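You operate a simulated robot arm through the tools that you are given. There is no shell and no other tool.

Carry out the task below with a simulated robot arm. There is one attempt and no reset: what you move stays moved.

JOB
Put things in order on the top of the press bench. At the end: the white printed block stands where the small blue pad stood; the small blue pad stands where the green link stood; the green link from the top of the press bench stands on top of the brown small carton (marked "CAPS"); the red block stands on top of the yellow spool; whatever was shut is shut again. Leave all else as you found it, and nothing knocked over.

Only the result counts: the job must be done as asked and must still hold three seconds after the hand-in. Knocking over, shifting, dropping, spilling or breaking anything else fails it. A push-on lid holds only when it is set on centred and level and pressed home; a screw cap is set on level and turned clockwise until tight.

ROBOT AND FRAMES
A 6-joint arm with a two-finger parallel gripper, fixed in place. Base frame: the origin is at the foot of the arm, x ahead of it, y to its left, z up; the work surface is at about z = 0. Units: m, rad, N and s.
With the tool pointing down near the work surface it reaches from about 0.18 to 0.46 m from the base axis. Its first joint turns from -1.222 to 1.222 rad. Payload 1.9 kg.
Tool frame: the origin (TCP) lies between the finger pads and is the grasp point; the fingertips stand 0.023 m ahead of it; z points along the fingers, y is the line along which they close. Largest opening 0.094 m; finger width 0.038, thickness 0.01; the body of the gripper, 0.054 by 0.096 m, starts 0.039 m behind the TCP.
Orientation is that of the tool frame in the base frame, as a unit quaternion [w, x, y, z]. With the fingers straight down and closing along the base's y, the tool's x points along the base's -x, its y along +y and its z along -z.

CONTROLS
- The arm moves only by the tool step_arm. Its argument "motion" is a list of rows, each an object (a shift or turn left out is 0, a gripper value left out holds the last) with "slide": the shift along the base's x, y, z in m, a list of three; "delta_rot": the turn, a rotation vector about the base's x, y, z in rad, a list of three; "grip": the opening in per cent of the stroke, from 0 (shut) to 100 (fully open). In form: [{"slide": [x, y, z], "delta_rot": [ax, ay, az], "grip": grip}, ...]. A call has 1 to 20 rows; each row is the pose to reach, as a shift and turn from the pose commanded when the call began. Rows are played at 5 a second. More than 0.05 m and 0.15 rad between two rows, or a gripper value outside its range, and nothing of the call is played. A pose out of reach is approached as far as the arm can. The call stops where the force on the tool passes 40 N (or 10 N more than at its start, if that is more) or the arm is blocked; 0.2 s more then pass. Each finger travels about 0.108 m/s and halts on what it meets, pressing with about 32 N; the grip force reading is that of the motor and also rises with nothing between the fingers. The clock runs only during rows and for 0.2 s after the last one: add rows that repeat a pose to give the fingers time. It gives the time, the measured TCP pose, the force on the tool (base axes), the opening and the grip force at its end, in the units of the frame above (readings bear some noise), with the torque about the TCP (base axes, N m) and any sound that the robot's microphone picked up.
- Cameras (640 x 400 px; columns grow to the right, rows downward): "scene" is fixed at [0.0267, 0.2942, 0.4401]; the picture's right is [-0.96, -0.28, 0.00], its down [-0.14, 0.48, -0.87] and it looks along [0.24, -0.83, -0.50] (base axes); focal length 310 px, centre (320, 200). "wrist" rides on the gripper at [0.087, 0.016, -0.074] in the tool frame; the picture's right is [-0.18, 0.98, 0.00], its down [-0.58, -0.11, -0.81] and it looks along [-0.79, -0.15, 0.59] (tool axes); focal length 243 px, centre (320, 200).
- capture(camera): a new picture of that camera. The clock stands still meanwhile.
- locate(camera, pixels): for up to 12 pixels [column, row] of the newest picture of that camera ("zoom" is the newest enlarged one), the place [x, y, z] in the base frame of the surface seen there, good to about 0.002 m, but the place of the scene camera against the robot may be out by one fixed shift of up to 0.012 m in any direction. The clock stands still meanwhile.
- inspect(camera, box): a new picture of the part [left, top, right, bottom] of that camera's present view, enlarged. The clock stands still meanwhile.
- sign_off(): hands the job in; it is judged then, once.

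Open the gripper and draw the arm clear of the work before you hand the job in, unless the task says otherwise.

The tools are called after "Emit:" by a JSON object that holds its "method" and its "body". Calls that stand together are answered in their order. step_arm: Moves the arm, as the interface text tells. Its arguments: {"type":"object","properties":{"motion":{"type":"array","items":{"type":"object","properties":{"slide":{"type":"array","items":{"type":"number"}},"delta_rot":{"type":"array","items":{"type":"number"}},"grip":{"type":"number"}}}}},"required":["motion"]} The other tools are called the same way: capture (camera) takes a picture; locate (camera, pixels) gives the place of the surface under pixels of a picture; inspect (camera, box) takes an enlarged picture of a part of a camera's view; sign_off () hands the job in.

At the start:

```text
time: 0.0
eef_pos: [0.253, -0.0783, 0.2578]
orientation: [0.0, 0.0, 1.0, 0.0]
ft_force: [-0.4, 0.6, 1.3]
torque: [0.02, 0.01, 0.0]
gripper_width: 0.094
grasp_force: 0.0
```

scene: 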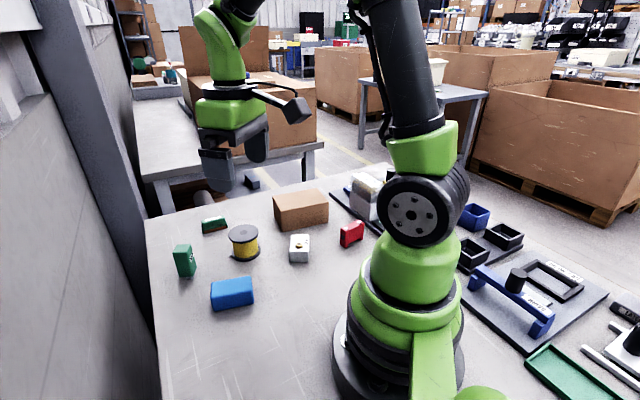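
wrist: 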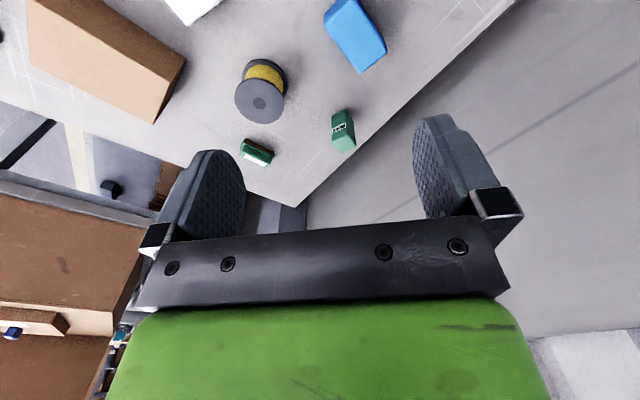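

The first pictures show the bench with a green block at (185,260), a green/white item at (214,225), a yellow spool at (243,243), a white block at (299,248), a red block at (352,234), a blue pad at (232,293) and a brown carton at (300,210). I'll enlarge the area to tell the objects apart.

Emit:
{"method": "inspect", "body": {"camera": "scene", "box": [150, 180, 390, 330]}}

Emit:
{"method": "inspect", "body": {"camera": "scene", "box": [380, 180, 640, 400]}}

Emit:
{"method": "inspect", "body": {"camera": "wrist", "box": [0, 0, 440, 210]}}

```text
2.67 times, centred on (270, 255) of scene
```

zoom: 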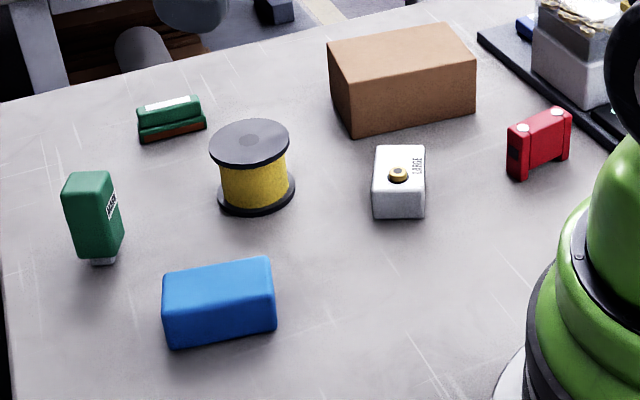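

```text
1.82 times, centred on (510, 290) of scene
```

zoom: 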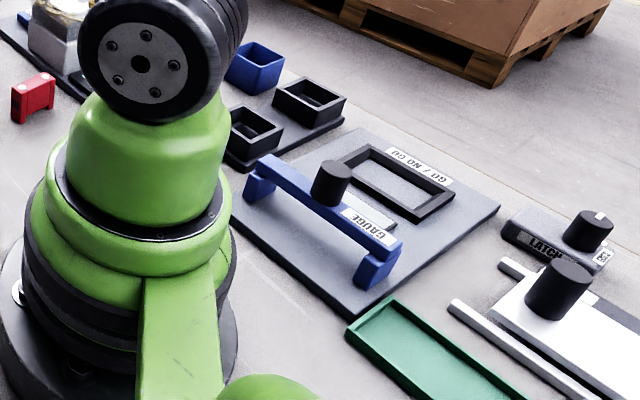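

```text
1.45 times, centred on (220, 105) of wrist
```

zoom: 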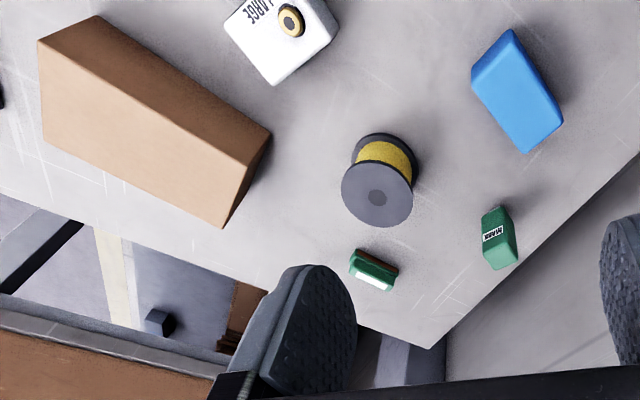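

I'll enlarge each item more closely to read labels and identify the two green things, around (185,260) and (214,225).

Emit:
{"method": "inspect", "body": {"camera": "scene", "box": [160, 205, 260, 285]}}

Emit:
{"method": "inspect", "body": {"camera": "scene", "box": [270, 165, 400, 270]}}

Emit:
{"method": "inspect", "body": {"camera": "wrist", "box": [220, 80, 380, 180]}}

Emit:
{"method": "inspect", "body": {"camera": "scene", "box": [140, 60, 340, 210]}}

```text
5.00 times, centred on (210, 245) of scene
```

zoom: 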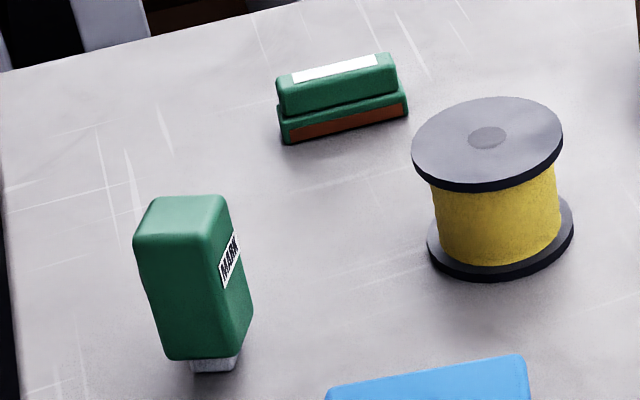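

```text
3.81 times, centred on (335, 218) of scene
```

zoom: 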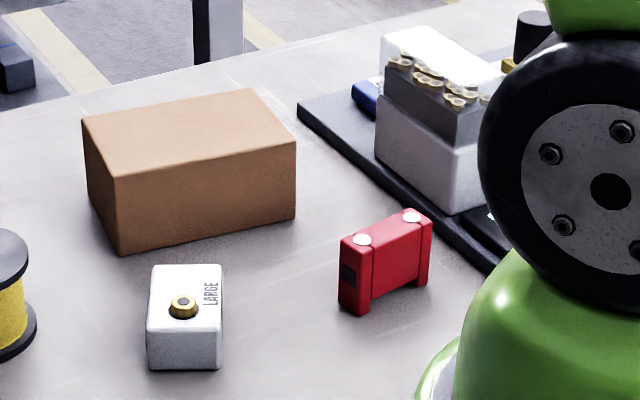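

```text
4.00 times, centred on (300, 130) of wrist
```

zoom: 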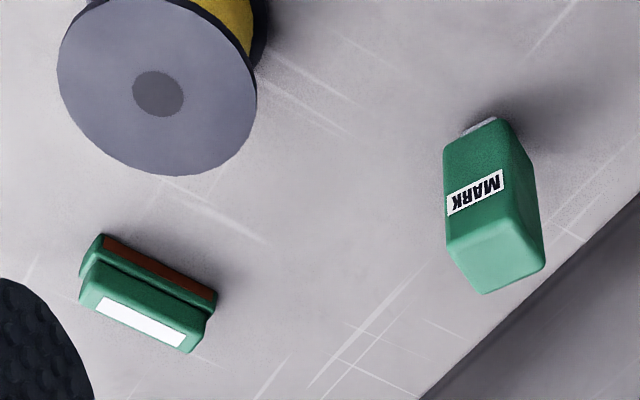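

```text
2.67 times, centred on (240, 135) of scene
```

zoom: 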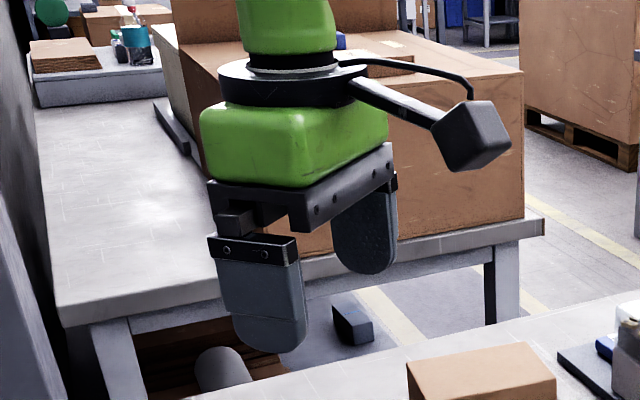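

Now I'll get positions of the main items from the scene camera (fresh scene picture first).

Emit:
{"method": "capture", "body": {"camera": "scene"}}

Emit:
{"method": "capture", "body": {"camera": "wrist"}}

```text
taken
```

scene: 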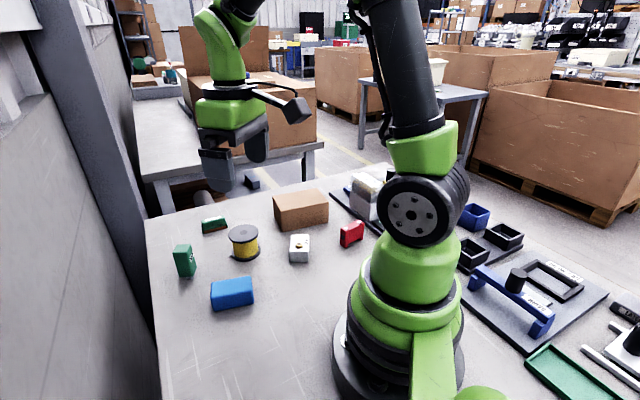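

```text
taken
```

wrist: 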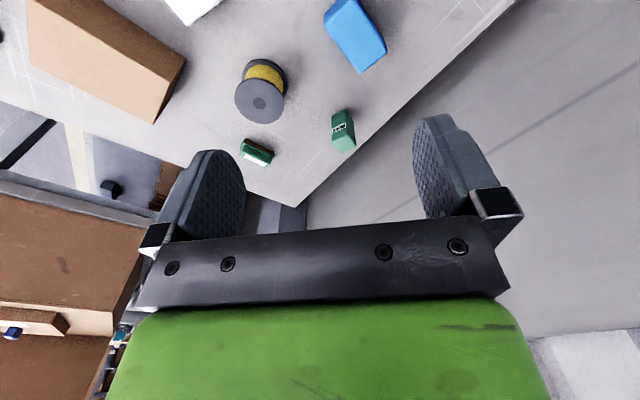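

Fresh pictures are the same; I locate tops of the items in both cameras to get their positions and the camera shift.

Emit:
{"method": "locate", "body": {"camera": "wrist", "pixels": [[260, 103], [340, 141], [333, 117], [258, 155], [247, 143], [355, 35], [128, 55], [90, 50], [200, 10], [262, 75], [300, 190], [240, 20]]}}

Emit:
{"method": "locate", "body": {"camera": "scene", "pixels": [[243, 232], [184, 250], [214, 221], [232, 285], [301, 202], [299, 240], [351, 226], [480, 213], [369, 187], [270, 290], [362, 185], [200, 300]]}}

```text
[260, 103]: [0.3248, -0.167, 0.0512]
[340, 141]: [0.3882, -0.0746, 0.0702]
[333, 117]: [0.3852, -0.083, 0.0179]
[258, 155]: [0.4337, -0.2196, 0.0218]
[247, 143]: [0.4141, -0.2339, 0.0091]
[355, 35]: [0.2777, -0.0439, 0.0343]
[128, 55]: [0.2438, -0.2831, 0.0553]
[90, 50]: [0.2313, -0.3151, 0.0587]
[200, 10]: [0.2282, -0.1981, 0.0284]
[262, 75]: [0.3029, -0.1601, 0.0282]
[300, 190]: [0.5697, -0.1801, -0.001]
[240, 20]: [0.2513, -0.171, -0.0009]
```

```text
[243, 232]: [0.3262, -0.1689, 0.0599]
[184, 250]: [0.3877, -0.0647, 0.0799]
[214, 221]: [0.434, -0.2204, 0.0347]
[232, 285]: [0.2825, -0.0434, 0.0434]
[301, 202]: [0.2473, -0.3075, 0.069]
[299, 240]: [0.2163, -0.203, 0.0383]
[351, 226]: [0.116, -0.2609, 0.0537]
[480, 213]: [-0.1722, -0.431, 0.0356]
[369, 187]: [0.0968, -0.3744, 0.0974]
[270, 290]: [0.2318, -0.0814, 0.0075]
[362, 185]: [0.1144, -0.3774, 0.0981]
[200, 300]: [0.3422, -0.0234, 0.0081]
```

The wrist camera agrees with the scene camera to within about a centimetre. Before deciding which green item is the "link", I'll raise and yaw the arm to the right to see the carton's hidden faces and the area behind the arm.

Emit:
{"method": "step_arm", "body": {"motion": [{"slide": [-0.01, -0.01, 0.01], "delta_rot": [0, 0, -0.14]}, {"slide": [-0.02, -0.03, 0.02], "delta_rot": [0, 0, -0.28]}, {"slide": [-0.03, -0.05, 0.03], "delta_rot": [0, 0, -0.42]}, {"slide": [-0.05, -0.07, 0.04], "delta_rot": [0, 0, -0.56]}, {"slide": [-0.07, -0.09, 0.05], "delta_rot": [0, 0, -0.7]}, {"slide": [-0.08, -0.1, 0.06], "delta_rot": [0, 0, -0.84]}, {"slide": [-0.09, -0.11, 0.06], "delta_rot": [0, 0, -0.9]}, {"slide": [-0.09, -0.11, 0.06], "delta_rot": [0, 0, -0.9]}]}}

Emit:
{"method": "capture", "body": {"camera": "wrist"}}

Emit:
{"method": "capture", "body": {"camera": "scene"}}

```text
time: 1.8
eef_pos: [0.1633, -0.1895, 0.3172]
orientation: [0.0, 0.436, 0.9, 0.0]
ft_force: [-0.3, 0.5, 0.2]
torque: [0.01, -0.03, 0.02]
gripper_width: 0.094
grasp_force: 0.0
```

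```text
taken
```

wrist: 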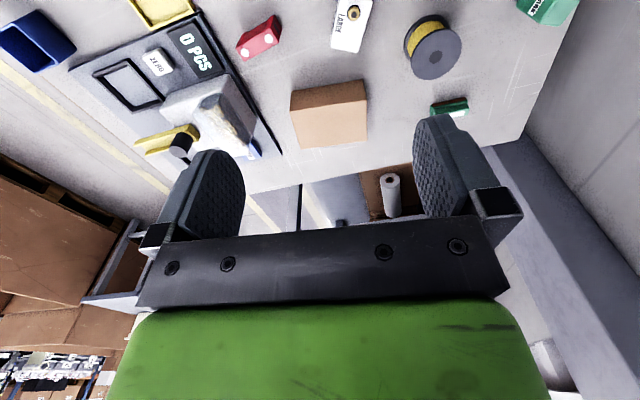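

```text
taken
```

scene: 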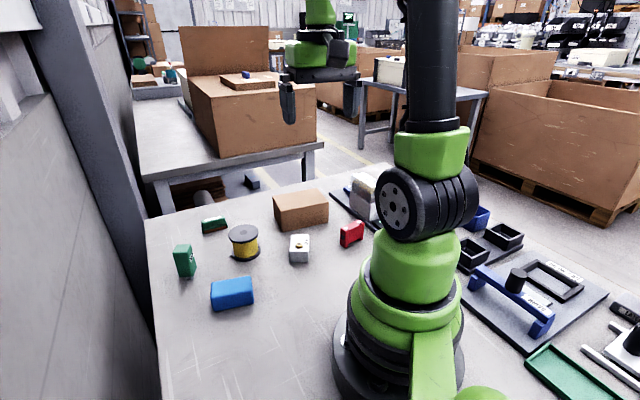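

The wrist view now shows a counting scale ("0 PCS") with a box on it at (200,100), the carton at (330,115) and the row of items. I enlarge these parts.

Emit:
{"method": "inspect", "body": {"camera": "wrist", "box": [0, 0, 300, 190]}}

Emit:
{"method": "inspect", "body": {"camera": "wrist", "box": [270, 60, 390, 160]}}

Emit:
{"method": "inspect", "body": {"camera": "wrist", "box": [380, 0, 600, 130]}}

```text
2.11 times, centred on (150, 95) of wrist
```

zoom: 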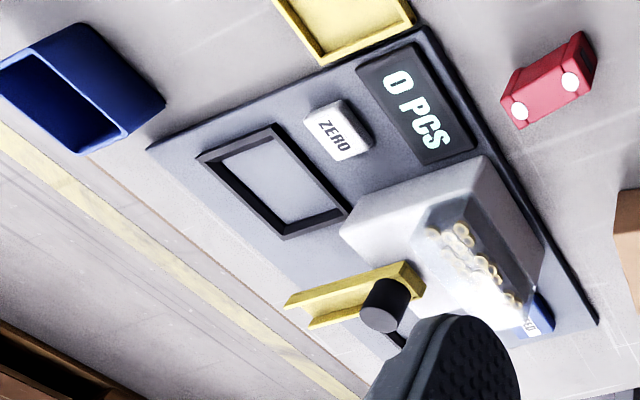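

```text
4.00 times, centred on (330, 110) of wrist
```

zoom: 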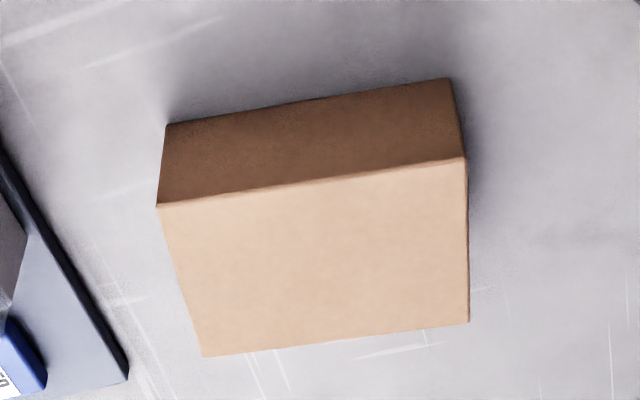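

```text
2.91 times, centred on (490, 65) of wrist
```

zoom: 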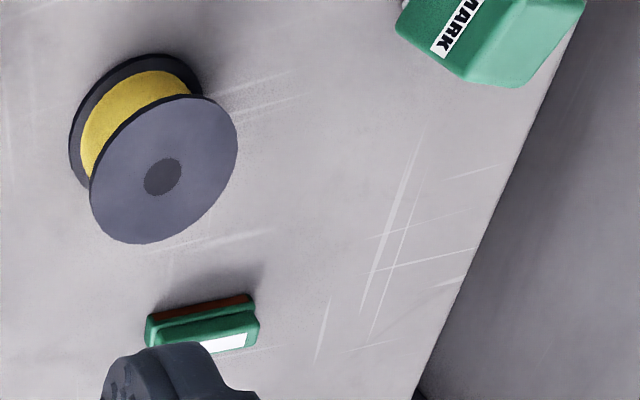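

The carton's three visible sides carry no mark; the label must be on a hidden side. I'll swing the arm to the left to check what is on the y>0 part of the bench.

Emit:
{"method": "step_arm", "body": {"motion": [{"slide": [0.01, 0.03, 0.0], "delta_rot": [0, 0, 0.14]}, {"slide": [0.03, 0.06, 0.0], "delta_rot": [0, 0, 0.28]}, {"slide": [0.05, 0.09, 0.0], "delta_rot": [0, 0, 0.42]}, {"slide": [0.07, 0.12, 0.0], "delta_rot": [0, 0, 0.56]}, {"slide": [0.08, 0.15, 0.0], "delta_rot": [0, 0, 0.7]}, {"slide": [0.08, 0.18, 0.0], "delta_rot": [0, 0, 0.84]}, {"slide": [0.08, 0.21, 0.0], "delta_rot": [0, 0, 0.98]}, {"slide": [0.07, 0.24, 0.0], "delta_rot": [0, 0, 1.12]}, {"slide": [0.06, 0.27, 0.0], "delta_rot": [0, 0, 1.26]}, {"slide": [0.05, 0.29, 0.0], "delta_rot": [0, 0, 1.4]}, {"slide": [0.04, 0.31, 0.0], "delta_rot": [0, 0, 1.5]}, {"slide": [0.04, 0.31, 0.0], "delta_rot": [0, 0, 1.5]}]}}

Emit:
{"method": "capture", "body": {"camera": "wrist"}}

Emit:
{"method": "capture", "body": {"camera": "scene"}}

```text
time: 4.4
eef_pos: [0.2024, 0.1219, 0.3179]
orientation: [0.0, -0.297, 0.955, 0.0]
ft_force: [-0.6, -0.1, -0.3]
torque: [-0.02, 0.02, 0.0]
gripper_width: 0.0941
grasp_force: 0.1
```

```text
taken
```

wrist: 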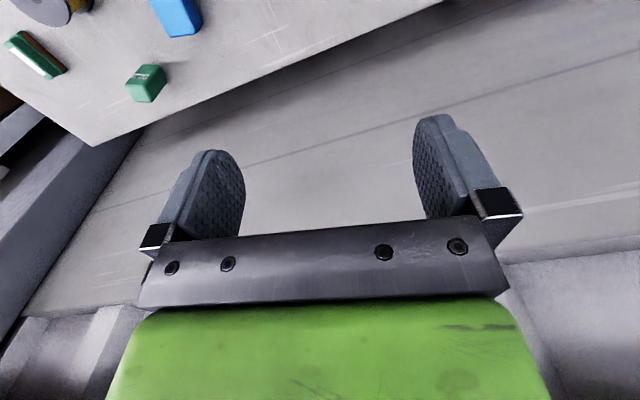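

```text
taken
```

scene: 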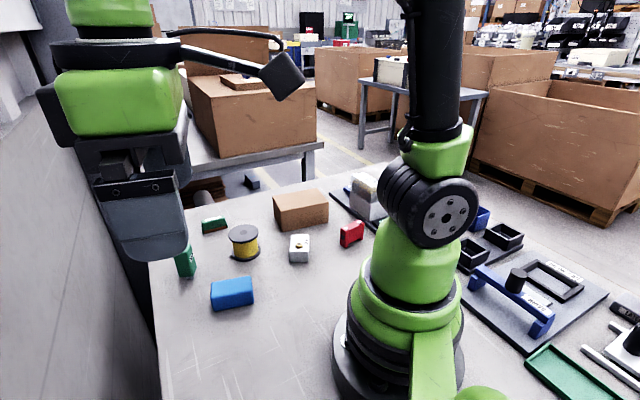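

Only bare bench and a wall lie at y>0, so all job items are in the group already seen. I'll bring the wrist camera closer to the small two-tier green item near (0.434,-0.22) and the MARK piece to identify them.

Emit:
{"method": "step_arm", "body": {"motion": [{"slide": [0.01, -0.04, 0.0], "delta_rot": [0, 0, -0.14]}, {"slide": [0.02, -0.08, 0.0], "delta_rot": [0, 0, -0.28]}, {"slide": [0.03, -0.12, 0.0], "delta_rot": [0, 0, -0.42]}, {"slide": [0.05, -0.16, -0.01], "delta_rot": [0, 0, -0.56]}, {"slide": [0.07, -0.2, -0.03], "delta_rot": [0, 0, -0.7]}, {"slide": [0.1, -0.23, -0.05], "delta_rot": [0, 0, -0.84]}, {"slide": [0.12, -0.26, -0.07], "delta_rot": [0, 0, -0.98]}, {"slide": [0.147, -0.29, -0.098], "delta_rot": [0, 0, -1.05]}, {"slide": [0.147, -0.29, -0.098], "delta_rot": [0, 0, -1.05]}]}}

Emit:
{"method": "capture", "body": {"camera": "wrist"}}

Emit:
{"method": "inspect", "body": {"camera": "wrist", "box": [220, 60, 420, 180]}}

```text
time: 6.4
eef_pos: [0.3504, -0.1693, 0.2194]
orientation: [0.0, 0.224, 0.975, -0.001]
ft_force: [0.5, -0.5, -0.4]
torque: [0.04, -0.04, -0.03]
gripper_width: 0.094
grasp_force: 0.2
```

```text
taken
```

wrist: 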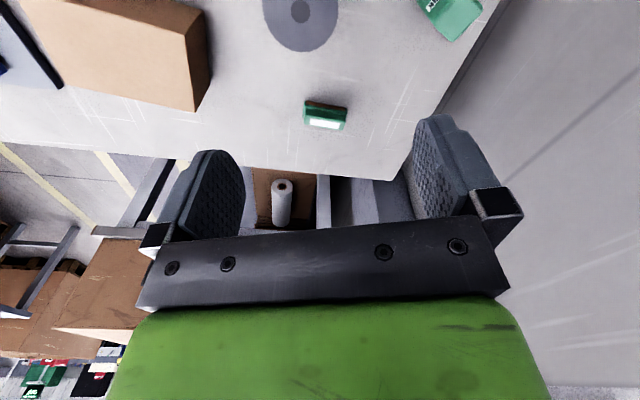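

```text
3.20 times, centred on (320, 120) of wrist
```

zoom: 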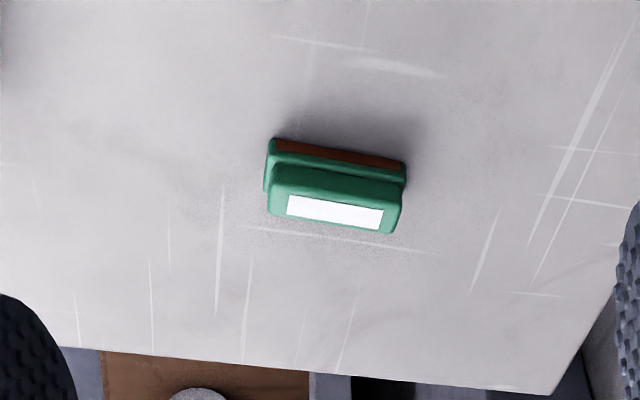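

The two-tier green piece (a carrier with a white strip and a copper-brown bar, zoom (335,190)) looks like a link, whereas the other is a hand stamp marked "MARK". I locate points on the link and the table around it.

Emit:
{"method": "locate", "body": {"camera": "zoom", "pixels": [[291, 197], [382, 211], [379, 227], [289, 214], [277, 170], [400, 185], [279, 143], [404, 165], [268, 185], [330, 180], [340, 155], [350, 280]]}}

Emit:
{"method": "inspect", "body": {"camera": "wrist", "box": [380, 0, 500, 75]}}

```text
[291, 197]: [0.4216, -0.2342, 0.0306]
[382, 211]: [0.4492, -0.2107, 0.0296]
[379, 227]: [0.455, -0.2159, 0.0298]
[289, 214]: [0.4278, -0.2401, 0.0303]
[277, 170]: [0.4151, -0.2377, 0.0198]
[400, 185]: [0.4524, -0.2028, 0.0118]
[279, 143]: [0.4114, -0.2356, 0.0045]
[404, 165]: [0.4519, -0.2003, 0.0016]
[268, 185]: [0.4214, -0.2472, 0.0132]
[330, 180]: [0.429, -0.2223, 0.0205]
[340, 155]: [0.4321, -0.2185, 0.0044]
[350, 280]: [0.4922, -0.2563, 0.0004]
```

```text
5.33 times, centred on (440, 38) of wrist
```

zoom: 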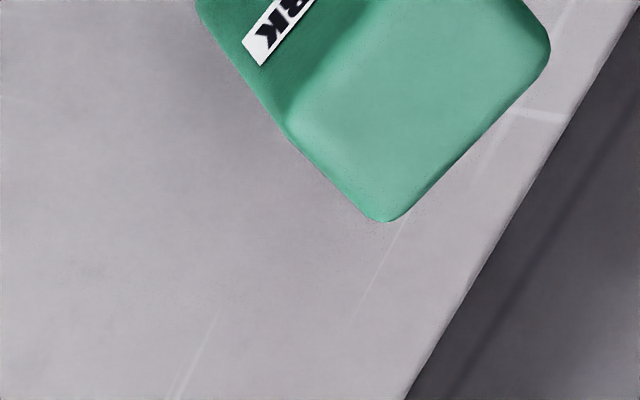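

The link is about 0.054 × 0.02 × 0.03 m, centre ≈ (0.438,-0.225), long axis at about 40° azimuth, a bit beyond straight-down reach, so I'll need a tilted tool there. Now I back the arm up to view the pad, white block, spool and carton more centrally.

Emit:
{"method": "step_arm", "body": {"motion": [{"slide": [-0.03, 0.02, 0.03], "delta_rot": [0, 0, 0.0]}, {"slide": [-0.06, 0.03, 0.06], "delta_rot": [0, 0, 0.0]}, {"slide": [-0.09, 0.05, 0.08], "delta_rot": [0, 0, 0.0]}, {"slide": [-0.12, 0.07, 0.08], "delta_rot": [0, 0, 0.0]}, {"slide": [-0.15, 0.09, 0.08], "delta_rot": [0, 0, 0.0]}, {"slide": [-0.16, 0.1, 0.08], "delta_rot": [0, 0, 0.0]}, {"slide": [-0.16, 0.1, 0.08], "delta_rot": [0, 0, 0.0]}]}}

Emit:
{"method": "capture", "body": {"camera": "wrist"}}

```text
time: 8.0
eef_pos: [0.1902, -0.0679, 0.3008]
orientation: [0.0, 0.223, 0.975, 0.0]
ft_force: [-1.0, 0.2, 0.2]
torque: [-0.01, 0.01, 0.01]
gripper_width: 0.094
grasp_force: 0.0
```

```text
taken
```

wrist: 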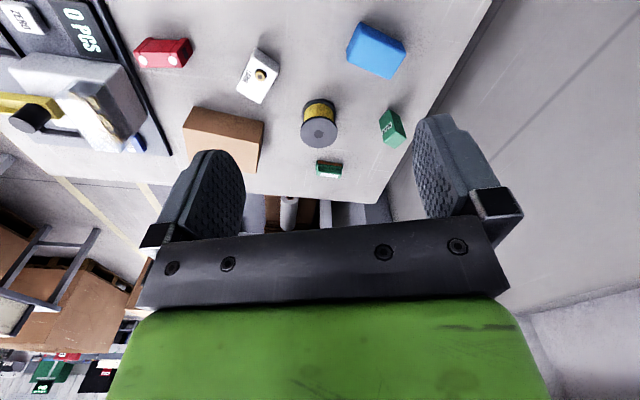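

This view shows the whole group: red (162,52), white (258,77), pad (376,50), spool (320,125), carton (225,140). I enlarge them to locate edges precisely.

Emit:
{"method": "inspect", "body": {"camera": "wrist", "box": [220, 10, 420, 135]}}

Emit:
{"method": "locate", "body": {"camera": "zoom", "pixels": [[437, 75], [590, 125], [552, 205], [408, 150], [470, 40], [520, 130], [415, 165], [545, 210], [595, 130], [500, 120], [450, 60], [480, 180]]}}

```text
3.20 times, centred on (320, 72) of wrist
```

zoom: 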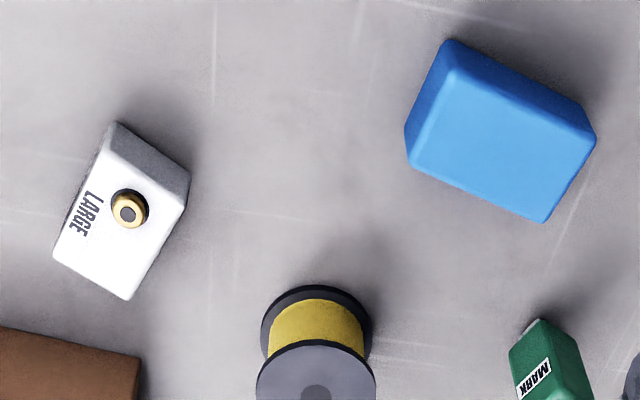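

```text
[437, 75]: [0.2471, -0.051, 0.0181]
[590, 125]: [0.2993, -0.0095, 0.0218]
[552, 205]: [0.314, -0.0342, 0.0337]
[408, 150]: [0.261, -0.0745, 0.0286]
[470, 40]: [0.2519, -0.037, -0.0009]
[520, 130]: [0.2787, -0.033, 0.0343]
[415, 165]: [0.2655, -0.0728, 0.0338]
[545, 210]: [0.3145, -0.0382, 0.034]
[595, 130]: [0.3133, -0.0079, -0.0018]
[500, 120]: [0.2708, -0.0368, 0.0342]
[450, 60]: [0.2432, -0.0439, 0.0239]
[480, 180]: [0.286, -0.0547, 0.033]
```

I locate the top-face corners of the blue pad and the white block in this zoom.

Emit:
{"method": "locate", "body": {"camera": "zoom", "pixels": [[455, 72], [588, 138], [543, 219], [413, 162], [440, 45], [112, 155], [182, 205], [129, 296], [58, 256], [128, 208], [118, 125], [187, 175]]}}

Emit:
{"method": "inspect", "body": {"camera": "wrist", "box": [110, 10, 270, 185]}}

```text
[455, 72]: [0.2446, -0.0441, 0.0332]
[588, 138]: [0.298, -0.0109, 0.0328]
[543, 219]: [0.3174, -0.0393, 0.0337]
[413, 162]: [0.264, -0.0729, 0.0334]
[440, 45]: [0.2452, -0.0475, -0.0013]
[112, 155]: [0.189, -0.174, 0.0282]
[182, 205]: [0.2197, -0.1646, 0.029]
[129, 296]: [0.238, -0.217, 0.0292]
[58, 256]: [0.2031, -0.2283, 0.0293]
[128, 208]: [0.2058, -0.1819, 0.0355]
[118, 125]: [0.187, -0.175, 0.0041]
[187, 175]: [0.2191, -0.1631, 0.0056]
```

```text
2.29 times, centred on (190, 98) of wrist
```

zoom: 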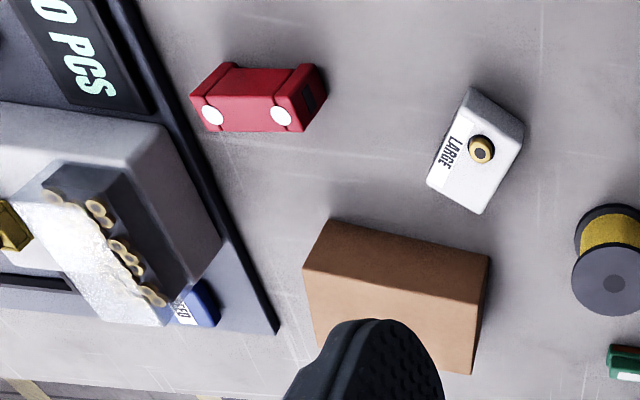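

Pad centre ≈ (0.281,-0.042), long axis ~32°; white block centre ≈ (0.212,-0.196), long axis ~-71°. Now I locate the red block (zoom (258,95)) and carton (zoom (400,280)) corners.

Emit:
{"method": "locate", "body": {"camera": "zoom", "pixels": [[193, 97], [303, 102], [292, 131], [208, 130], [213, 116], [281, 119], [233, 66], [312, 66], [325, 82], [310, 95], [258, 110], [250, 80]]}}

Emit:
{"method": "locate", "body": {"camera": "zoom", "pixels": [[306, 266], [486, 303], [471, 372], [315, 340], [331, 220], [489, 257], [400, 290], [617, 283], [583, 260], [640, 268], [598, 312], [400, 250]]}}

```text
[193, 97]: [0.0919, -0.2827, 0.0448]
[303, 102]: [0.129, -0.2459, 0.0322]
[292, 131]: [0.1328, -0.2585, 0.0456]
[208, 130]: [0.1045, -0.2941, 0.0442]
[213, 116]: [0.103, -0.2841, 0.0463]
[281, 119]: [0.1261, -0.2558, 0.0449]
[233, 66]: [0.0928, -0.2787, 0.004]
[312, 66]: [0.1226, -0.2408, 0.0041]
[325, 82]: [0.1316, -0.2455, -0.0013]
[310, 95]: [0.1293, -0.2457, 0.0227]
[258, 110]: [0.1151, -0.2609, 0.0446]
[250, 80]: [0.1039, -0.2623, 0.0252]
```

```text
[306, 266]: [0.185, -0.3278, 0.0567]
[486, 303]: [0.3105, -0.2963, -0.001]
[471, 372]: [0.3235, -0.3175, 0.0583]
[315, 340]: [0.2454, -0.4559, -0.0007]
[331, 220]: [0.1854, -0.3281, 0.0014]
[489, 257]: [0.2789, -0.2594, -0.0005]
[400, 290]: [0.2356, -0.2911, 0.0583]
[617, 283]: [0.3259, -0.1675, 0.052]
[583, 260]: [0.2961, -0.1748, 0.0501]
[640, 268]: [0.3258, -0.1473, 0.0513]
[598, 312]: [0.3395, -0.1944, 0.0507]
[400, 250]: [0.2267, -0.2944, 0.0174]
```

Spool top centre ≈ (0.326,-0.1675,0.051), radius ≈0.03; carton ≈0.116×0.073×0.058 centred ≈(0.2545,-0.323); red block ≈0.046×0.02×0.045 centred ≈(0.113,-0.270). I start with the link: first yaw to -0.864 rad and move above it, then tilt outward 15°.

Emit:
{"method": "step_arm", "body": {"motion": [{"slide": [0.034, -0.024, -0.02], "delta_rot": [0, 0, -0.1]}, {"slide": [0.068, -0.048, -0.04], "delta_rot": [0, 0, -0.2]}, {"slide": [0.102, -0.072, -0.06], "delta_rot": [0, 0, -0.3]}, {"slide": [0.136, -0.096, -0.08], "delta_rot": [0, 0, -0.4]}, {"slide": [0.17, -0.12, -0.1], "delta_rot": [0, 0, -0.414]}, {"slide": [0.17, -0.12, -0.1], "delta_rot": [0, 0, -0.414]}]}}

```text
time: 9.4
eef_pos: [0.3609, -0.1887, 0.1994]
orientation: [0.0, 0.42, 0.908, 0.0]
ft_force: [-0.8, 0.4, 0.2]
torque: [-0.02, -0.05, 0.02]
gripper_width: 0.0939
grasp_force: 0.1
```

Reached the yawed pose. Now I tilt outward by 0.26 rad about the tool's closing axis and move over the link at z≈0.12 to test reach.

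Emit:
{"method": "step_arm", "body": {"motion": [{"slide": [0.02, -0.01, -0.01], "delta_rot": [-0.0663, -0.0567, 0]}, {"slide": [0.04, -0.02, -0.03], "delta_rot": [-0.1327, -0.1133, 0]}, {"slide": [0.06, -0.03, -0.05], "delta_rot": [-0.199, -0.17, 0]}, {"slide": [0.078, -0.037, -0.08], "delta_rot": [-0.199, -0.17, 0]}, {"slide": [0.078, -0.037, -0.08], "delta_rot": [-0.199, -0.17, 0]}]}}

Emit:
{"method": "capture", "body": {"camera": "wrist"}}

Emit:
{"method": "capture", "body": {"camera": "scene"}}

```text
time: 10.6
eef_pos: [0.4383, -0.2255, 0.1188]
orientation: [0.12, 0.415, 0.9, -0.055]
ft_force: [-0.3, 0.1, 0.4]
torque: [-0.01, 0.0, 0.02]
gripper_width: 0.0942
grasp_force: 0.1
```

```text
taken
```

wrist: 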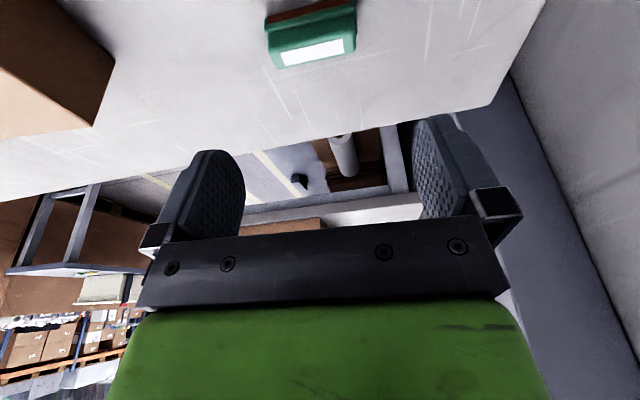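

```text
taken
```

scene: 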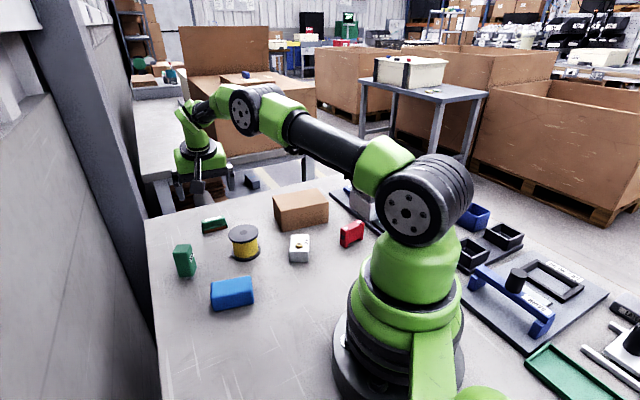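

Pose reached fully; the link shows at (310,45). I refine its position from this nearer view.

Emit:
{"method": "inspect", "body": {"camera": "wrist", "box": [240, 0, 380, 87]}}

Emit:
{"method": "locate", "body": {"camera": "wrist", "pixels": [[281, 52], [341, 39], [344, 52], [284, 66], [267, 30], [355, 12], [273, 67], [353, 49], [310, 20], [264, 42], [357, 33], [310, 52]]}}

```text
4.57 times, centred on (310, 44) of wrist
```

zoom: 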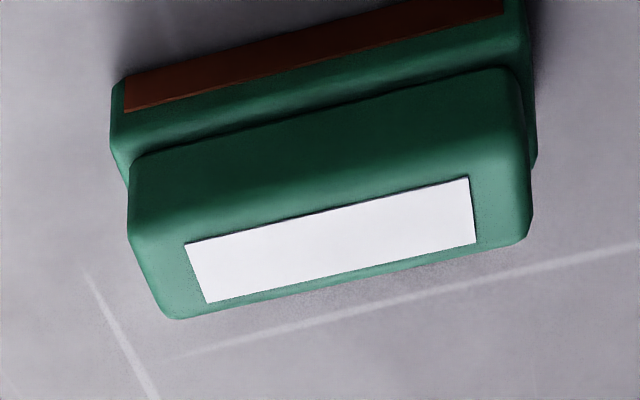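

```text
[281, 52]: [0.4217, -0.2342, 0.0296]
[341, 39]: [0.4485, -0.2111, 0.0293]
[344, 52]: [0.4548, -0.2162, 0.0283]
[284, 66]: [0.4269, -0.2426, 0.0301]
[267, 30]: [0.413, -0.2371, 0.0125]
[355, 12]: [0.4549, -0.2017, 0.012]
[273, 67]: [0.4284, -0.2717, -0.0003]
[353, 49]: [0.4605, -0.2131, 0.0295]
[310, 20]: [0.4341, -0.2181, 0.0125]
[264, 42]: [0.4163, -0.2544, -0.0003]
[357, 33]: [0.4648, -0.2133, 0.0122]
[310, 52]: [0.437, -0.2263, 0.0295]
```

Link centre refined to ≈(0.439,-0.226), length 0.055 along azimuth 40°. I descend with open fingers astride its ends, watching force.

Emit:
{"method": "step_arm", "body": {"motion": [{"slide": [-0.001, 0.001, -0.03]}, {"slide": [-0.001, 0.001, -0.05]}, {"slide": [-0.001, 0.001, -0.065]}, {"slide": [-0.001, 0.001, -0.075]}, {"slide": [-0.001, 0.001, -0.083]}, {"slide": [-0.001, 0.001, -0.089]}, {"slide": [-0.001, 0.001, -0.089]}]}}

Emit:
{"method": "capture", "body": {"camera": "scene"}}

Emit:
{"method": "capture", "body": {"camera": "wrist"}}

```text
time: 12.2
eef_pos: [0.4378, -0.225, 0.0311]
orientation: [0.119, 0.415, 0.9, -0.055]
ft_force: [0.6, -0.3, 0.2]
torque: [0.0, 0.0, -0.03]
gripper_width: 0.0942
grasp_force: 0.1
```

```text
taken
```

scene: 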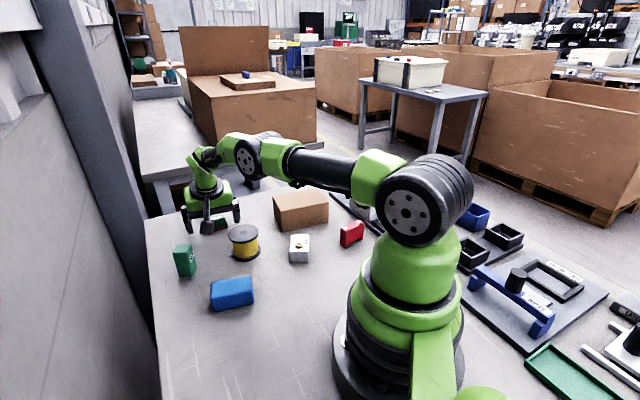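

```text
taken
```

wrist: 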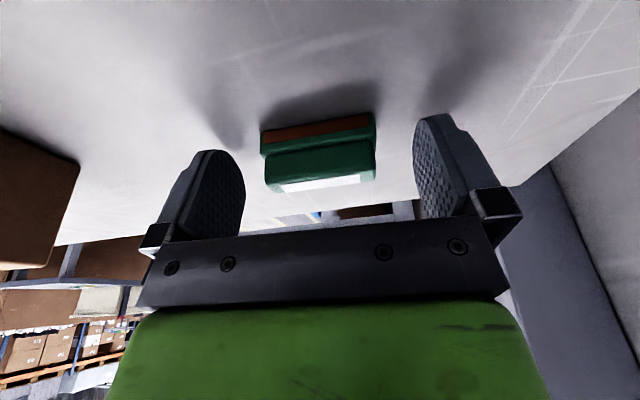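

The fingers straddle the link (centre (319,150)) evenly, force near zero. I close on it.

Emit:
{"method": "step_arm", "body": {"motion": [{"grip": 70}, {"grip": 50}, {"grip": 40}, {"grip": 40}, {"grip": 40}]}}

Emit:
{"method": "capture", "body": {"camera": "wrist"}}

```text
time: 13.4
eef_pos: [0.4371, -0.2253, 0.0312]
orientation: [0.118, 0.415, 0.901, -0.054]
ft_force: [0.6, 0.1, -0.1]
torque: [0.04, 0.01, 0.01]
gripper_width: 0.0568
grasp_force: 32.1
```

```text
taken
```

wrist: 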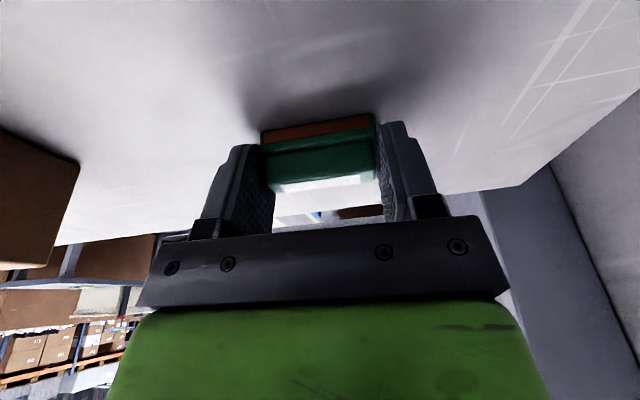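

Gripped at 0.0568 m with 32 N. I lift slowly straight up and check.

Emit:
{"method": "step_arm", "body": {"motion": [{"slide": [0, 0, 0.01]}, {"slide": [0, 0, 0.03]}, {"slide": [0, 0, 0.06]}, {"slide": [0, 0, 0.1]}, {"slide": [0, 0, 0.12]}, {"slide": [0, 0, 0.12]}]}}

Emit:
{"method": "capture", "body": {"camera": "wrist"}}

Emit:
{"method": "capture", "body": {"camera": "scene"}}

```text
time: 14.8
eef_pos: [0.4373, -0.2244, 0.1508]
orientation: [0.12, 0.414, 0.901, -0.055]
ft_force: [0.7, -0.8, 0.2]
torque: [-0.02, -0.01, 0.04]
gripper_width: 0.0567
grasp_force: 31.9
```

```text
taken
```

wrist: 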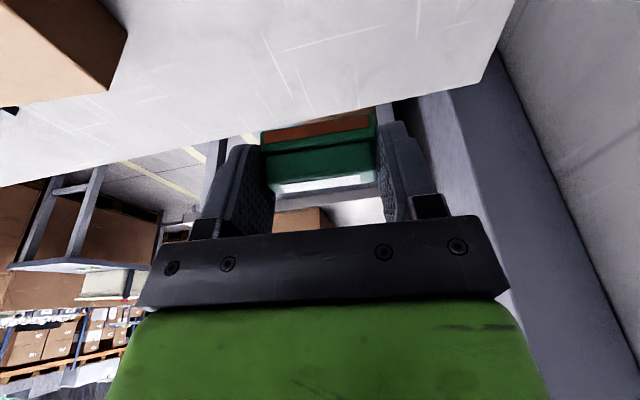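

```text
taken
```

scene: 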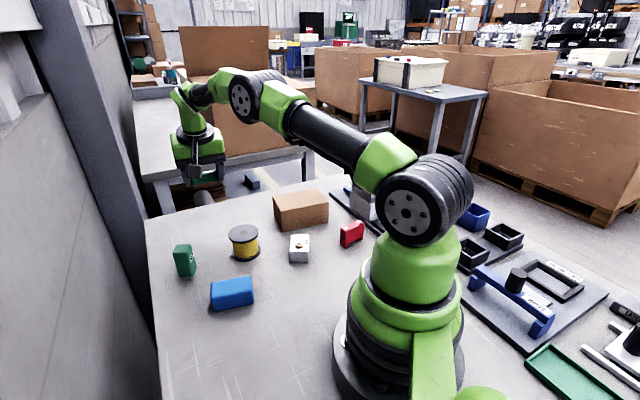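

The link is held level. Before placing I check the carton's top corners with the scene camera, together with the spool's top hub and pad for offset calibration.

Emit:
{"method": "inspect", "body": {"camera": "scene", "box": [220, 175, 360, 270]}}

Emit:
{"method": "locate", "body": {"camera": "wrist", "pixels": [[127, 33], [108, 90], [60, 60], [20, 104], [40, 30], [110, 20], [290, 40]]}}

```text
4.21 times, centred on (290, 222) of scene
```

zoom: 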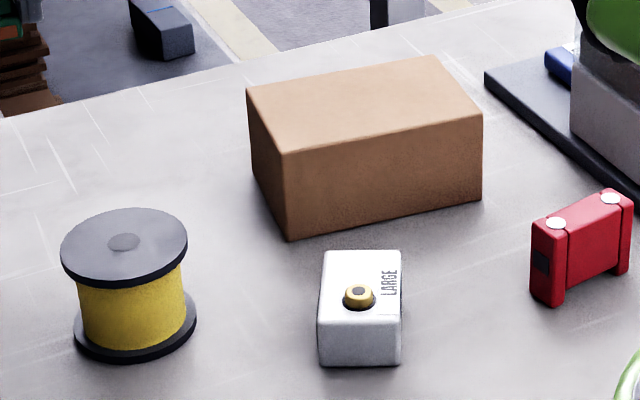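

```text
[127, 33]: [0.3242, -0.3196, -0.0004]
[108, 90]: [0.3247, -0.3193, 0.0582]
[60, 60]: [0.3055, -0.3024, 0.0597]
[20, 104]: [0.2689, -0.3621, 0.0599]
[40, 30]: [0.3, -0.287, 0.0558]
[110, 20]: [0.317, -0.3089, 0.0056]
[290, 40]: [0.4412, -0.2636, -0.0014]
```

I locate the carton top corners (zoom (250,90),(288,153),(480,115),(432,58)) and spool hub (124,242) for the scene offset.

Emit:
{"method": "locate", "body": {"camera": "zoom", "pixels": [[252, 92], [288, 150], [478, 117], [432, 60], [124, 242], [360, 110], [326, 256], [397, 256], [397, 308], [323, 308], [358, 292], [62, 242]]}}

```text
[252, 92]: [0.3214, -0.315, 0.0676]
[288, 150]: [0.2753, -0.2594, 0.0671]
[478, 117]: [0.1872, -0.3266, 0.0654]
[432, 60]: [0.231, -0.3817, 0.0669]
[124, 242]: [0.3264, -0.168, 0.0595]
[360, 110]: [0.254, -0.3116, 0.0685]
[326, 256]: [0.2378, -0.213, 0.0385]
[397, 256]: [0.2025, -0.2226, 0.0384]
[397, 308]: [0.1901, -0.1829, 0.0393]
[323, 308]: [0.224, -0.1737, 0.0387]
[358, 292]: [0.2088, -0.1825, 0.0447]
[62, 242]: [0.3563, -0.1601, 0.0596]
```

Carton top centre ≈ (0.2545,-0.322), top z ≈ 0.058–0.059. I carry the link there at z≈0.151, then hover.

Emit:
{"method": "step_arm", "body": {"motion": [{"slide": [-0.03, -0.016, 0.0]}, {"slide": [-0.06, -0.032, 0.0]}, {"slide": [-0.095, -0.05, 0.0]}, {"slide": [-0.13, -0.068, 0.0]}, {"slide": [-0.165, -0.085, 0.0]}, {"slide": [-0.1845, -0.096, 0.0]}, {"slide": [-0.1845, -0.096, -0.02]}, {"slide": [-0.1845, -0.096, -0.04]}, {"slide": [-0.1845, -0.096, -0.04]}]}}

Emit:
{"method": "capture", "body": {"camera": "wrist"}}

Emit:
{"method": "inspect", "body": {"camera": "scene", "box": [220, 140, 380, 260]}}

```text
time: 16.8
eef_pos: [0.2542, -0.3201, 0.1111]
orientation: [0.119, 0.416, 0.9, -0.055]
ft_force: [0.2, 0.2, -0.2]
torque: [-0.02, -0.03, 0.03]
gripper_width: 0.0566
grasp_force: 32.0
```

```text
taken
```

wrist: 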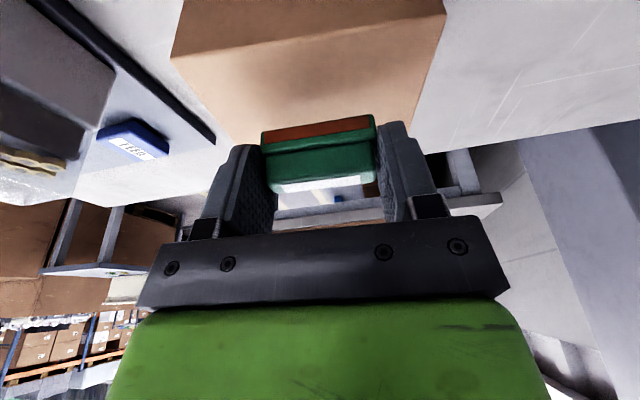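

```text
3.33 times, centred on (300, 200) of scene
```

zoom: 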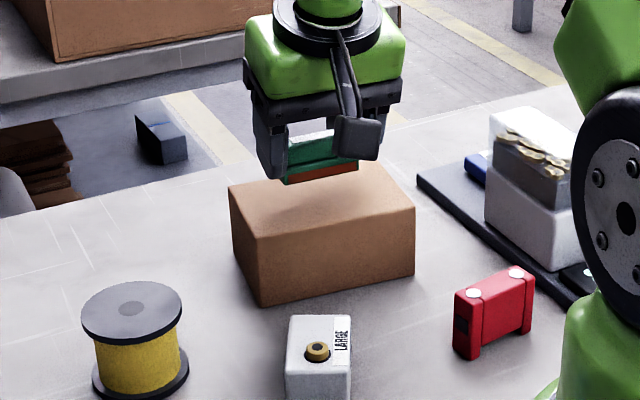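

The link hovers over the carton's centre with ~2 cm to go. I lower slowly toward contact at TCP z≈0.090.

Emit:
{"method": "step_arm", "body": {"motion": [{"slide": [0, 0, -0.007]}, {"slide": [0, 0, -0.013]}, {"slide": [0, 0, -0.017]}, {"slide": [0, 0, -0.0195]}, {"slide": [0, 0, -0.0205]}, {"slide": [0, 0, -0.0205]}]}}

Emit:
{"method": "inspect", "body": {"camera": "scene", "box": [250, 160, 350, 235]}}

```text
time: 18.2
eef_pos: [0.2526, -0.3212, 0.091]
orientation: [0.119, 0.415, 0.9, -0.055]
ft_force: [-2.3, 1.0, 13.0]
torque: [-0.07, 0.16, 0.0]
gripper_width: 0.0564
grasp_force: 31.9
```

```text
5.33 times, centred on (300, 198) of scene
```

zoom: 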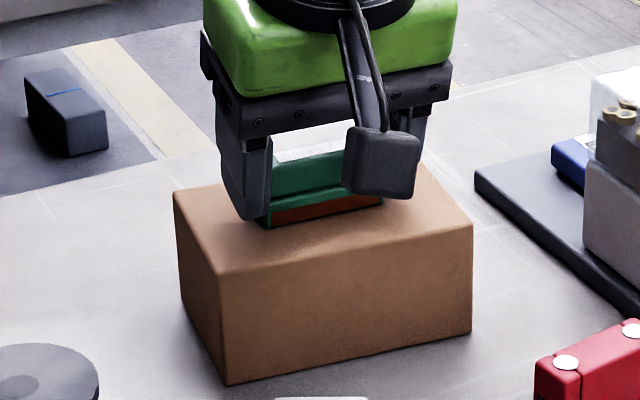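

Contact force 13 N shows the link sits on the carton. I open the fingers gently and rise straight up.

Emit:
{"method": "step_arm", "body": {"motion": [{"grip": 62}, {"grip": 66}, {"grip": 72}, {"grip": 76}, {"grip": 76}, {"slide": [0, 0, 0.02], "grip": 76}, {"slide": [0, 0, 0.05], "grip": 76}, {"slide": [0, 0, 0.09], "grip": 76}, {"slide": [0, 0, 0.12], "grip": 76}, {"slide": [0, 0, 0.12], "grip": 76}]}}

Emit:
{"method": "inspect", "body": {"camera": "scene", "box": [220, 140, 380, 260]}}

Emit:
{"method": "capture", "body": {"camera": "wrist"}}

```text
time: 20.4
eef_pos: [0.2521, -0.3205, 0.2103]
orientation: [0.119, 0.415, 0.901, -0.054]
ft_force: [-0.1, 0.3, 0.1]
torque: [0.0, 0.02, 0.0]
gripper_width: 0.071
grasp_force: 0.2
```

```text
3.33 times, centred on (300, 200) of scene
```

zoom: 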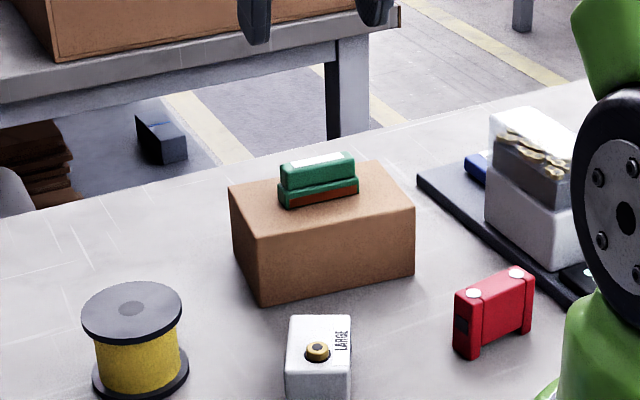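

```text
taken
```

wrist: 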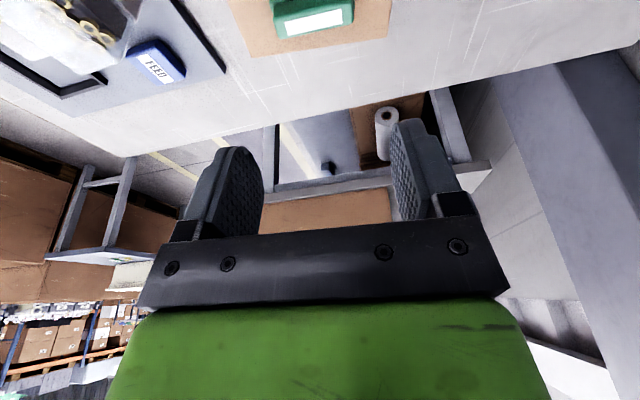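

The link stands centred on the carton. Next the blue pad: I move over it at height with the same 15° tilt, yawed a further -0.148 rad so the fingers align with its long axis (32°).

Emit:
{"method": "step_arm", "body": {"motion": [{"slide": [0.004, 0.04, 0.0], "delta_rot": [0, 0, -0.02], "grip": 100}, {"slide": [0.008, 0.08, 0.0], "delta_rot": [0, 0, -0.04], "grip": 100}, {"slide": [0.012, 0.12, 0.0], "delta_rot": [0, 0, -0.06], "grip": 100}, {"slide": [0.016, 0.16, 0.0], "delta_rot": [0, 0, -0.08], "grip": 100}, {"slide": [0.02, 0.2, -0.01], "delta_rot": [0, 0, -0.1], "grip": 100}, {"slide": [0.024, 0.24, -0.03], "delta_rot": [0, 0, -0.13], "grip": 100}, {"slide": [0.0265, 0.281, -0.05], "delta_rot": [0, 0, -0.148], "grip": 100}, {"slide": [0.0265, 0.281, -0.07], "delta_rot": [0, 0, -0.148], "grip": 100}, {"slide": [0.0265, 0.281, -0.07], "delta_rot": [0, 0, -0.148], "grip": 100}]}}

Emit:
{"method": "capture", "body": {"camera": "wrist"}}

Emit:
{"method": "capture", "body": {"camera": "scene"}}

```text
time: 22.4
eef_pos: [0.2798, -0.0385, 0.1395]
orientation: [0.114, 0.48, 0.868, -0.063]
ft_force: [0.4, -0.6, 0.6]
torque: [-0.02, -0.03, -0.01]
gripper_width: 0.0941
grasp_force: 0.0
```

```text
taken
```

wrist: 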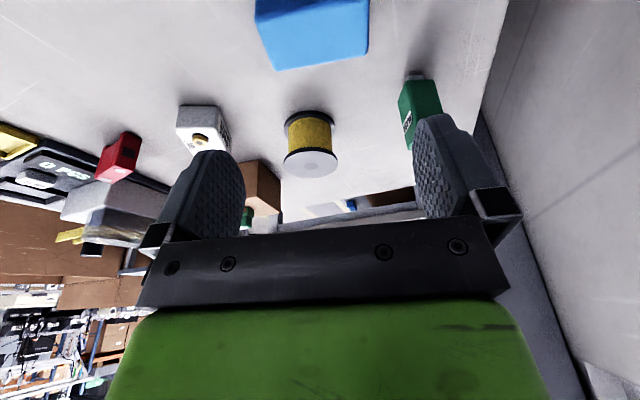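

```text
taken
```

scene: 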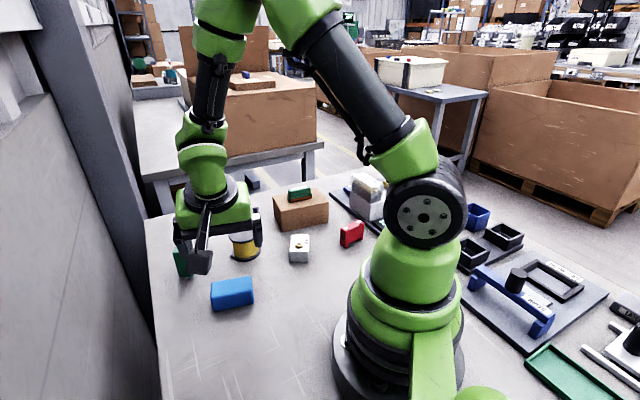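

The pad is at (315,35) in the wrist view; I locate its top-face corners to refine its centre and angle.

Emit:
{"method": "inspect", "body": {"camera": "wrist", "box": [230, 0, 390, 90]}}

Emit:
{"method": "locate", "body": {"camera": "wrist", "pixels": [[257, 17], [368, 2], [366, 52], [277, 69], [260, 28], [320, 60], [369, 30], [315, 35], [300, 15], [360, 20], [262, 45], [320, 64]]}}

```text
4.00 times, centred on (310, 45) of wrist
```

zoom: 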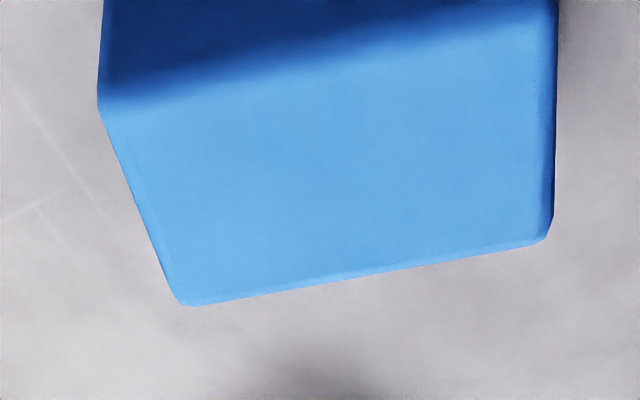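

```text
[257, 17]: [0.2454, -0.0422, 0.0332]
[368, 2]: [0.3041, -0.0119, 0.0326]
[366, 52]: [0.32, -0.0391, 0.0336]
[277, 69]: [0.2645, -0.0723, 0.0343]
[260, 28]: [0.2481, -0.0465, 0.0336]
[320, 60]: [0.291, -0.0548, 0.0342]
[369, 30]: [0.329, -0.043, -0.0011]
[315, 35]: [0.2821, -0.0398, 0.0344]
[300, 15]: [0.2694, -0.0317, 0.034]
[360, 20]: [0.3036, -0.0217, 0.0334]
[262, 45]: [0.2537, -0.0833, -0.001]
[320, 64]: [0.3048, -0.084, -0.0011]
```

Pad centre ≈ (0.282,-0.0415), angle ≈31°. I descend astride it to TCP z≈0.033.

Emit:
{"method": "step_arm", "body": {"motion": [{"slide": [0.001, 0.0005, -0.03]}, {"slide": [0.001, 0.0005, -0.06]}, {"slide": [0.001, 0.0005, -0.08]}, {"slide": [0.001, 0.0005, -0.093]}, {"slide": [0.001, 0.0005, -0.102]}, {"slide": [0.001, 0.0005, -0.1075]}, {"slide": [0.001, 0.0005, -0.1075]}]}}

Emit:
{"method": "capture", "body": {"camera": "wrist"}}

Emit:
{"method": "inspect", "body": {"camera": "scene", "box": [160, 210, 320, 330]}}

```text
time: 24.0
eef_pos: [0.28, -0.0387, 0.0328]
orientation: [0.114, 0.481, 0.867, -0.064]
ft_force: [-0.3, 0.9, 0.2]
torque: [-0.01, 0.0, 0.01]
gripper_width: 0.094
grasp_force: 0.0
```

```text
taken
```

wrist: 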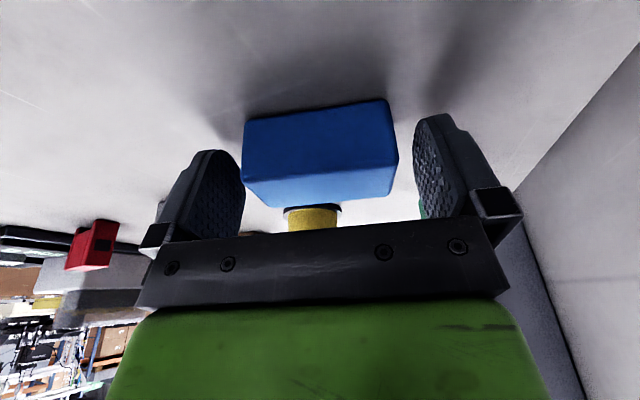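

```text
3.33 times, centred on (240, 270) of scene
```

zoom: 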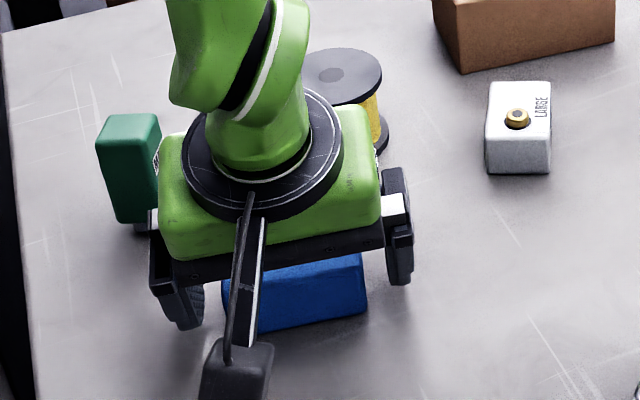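

The pad (243–398 px) sits between the fingers; forces near zero. I close the gripper.

Emit:
{"method": "step_arm", "body": {"motion": [{"grip": 80}, {"grip": 65}, {"grip": 50}, {"grip": 50}, {"grip": 50}]}}

Emit:
{"method": "capture", "body": {"camera": "wrist"}}

```text
time: 25.2
eef_pos: [0.2805, -0.0383, 0.0322]
orientation: [0.113, 0.481, 0.867, -0.064]
ft_force: [0.4, 0.2, -0.5]
torque: [0.0, -0.02, -0.02]
gripper_width: 0.0687
grasp_force: 31.7
```

```text
taken
```

wrist: 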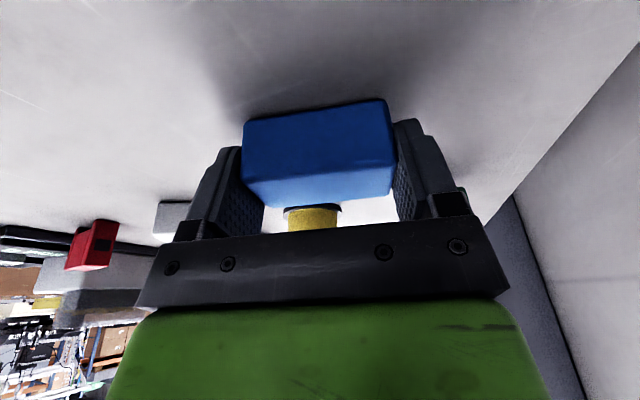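

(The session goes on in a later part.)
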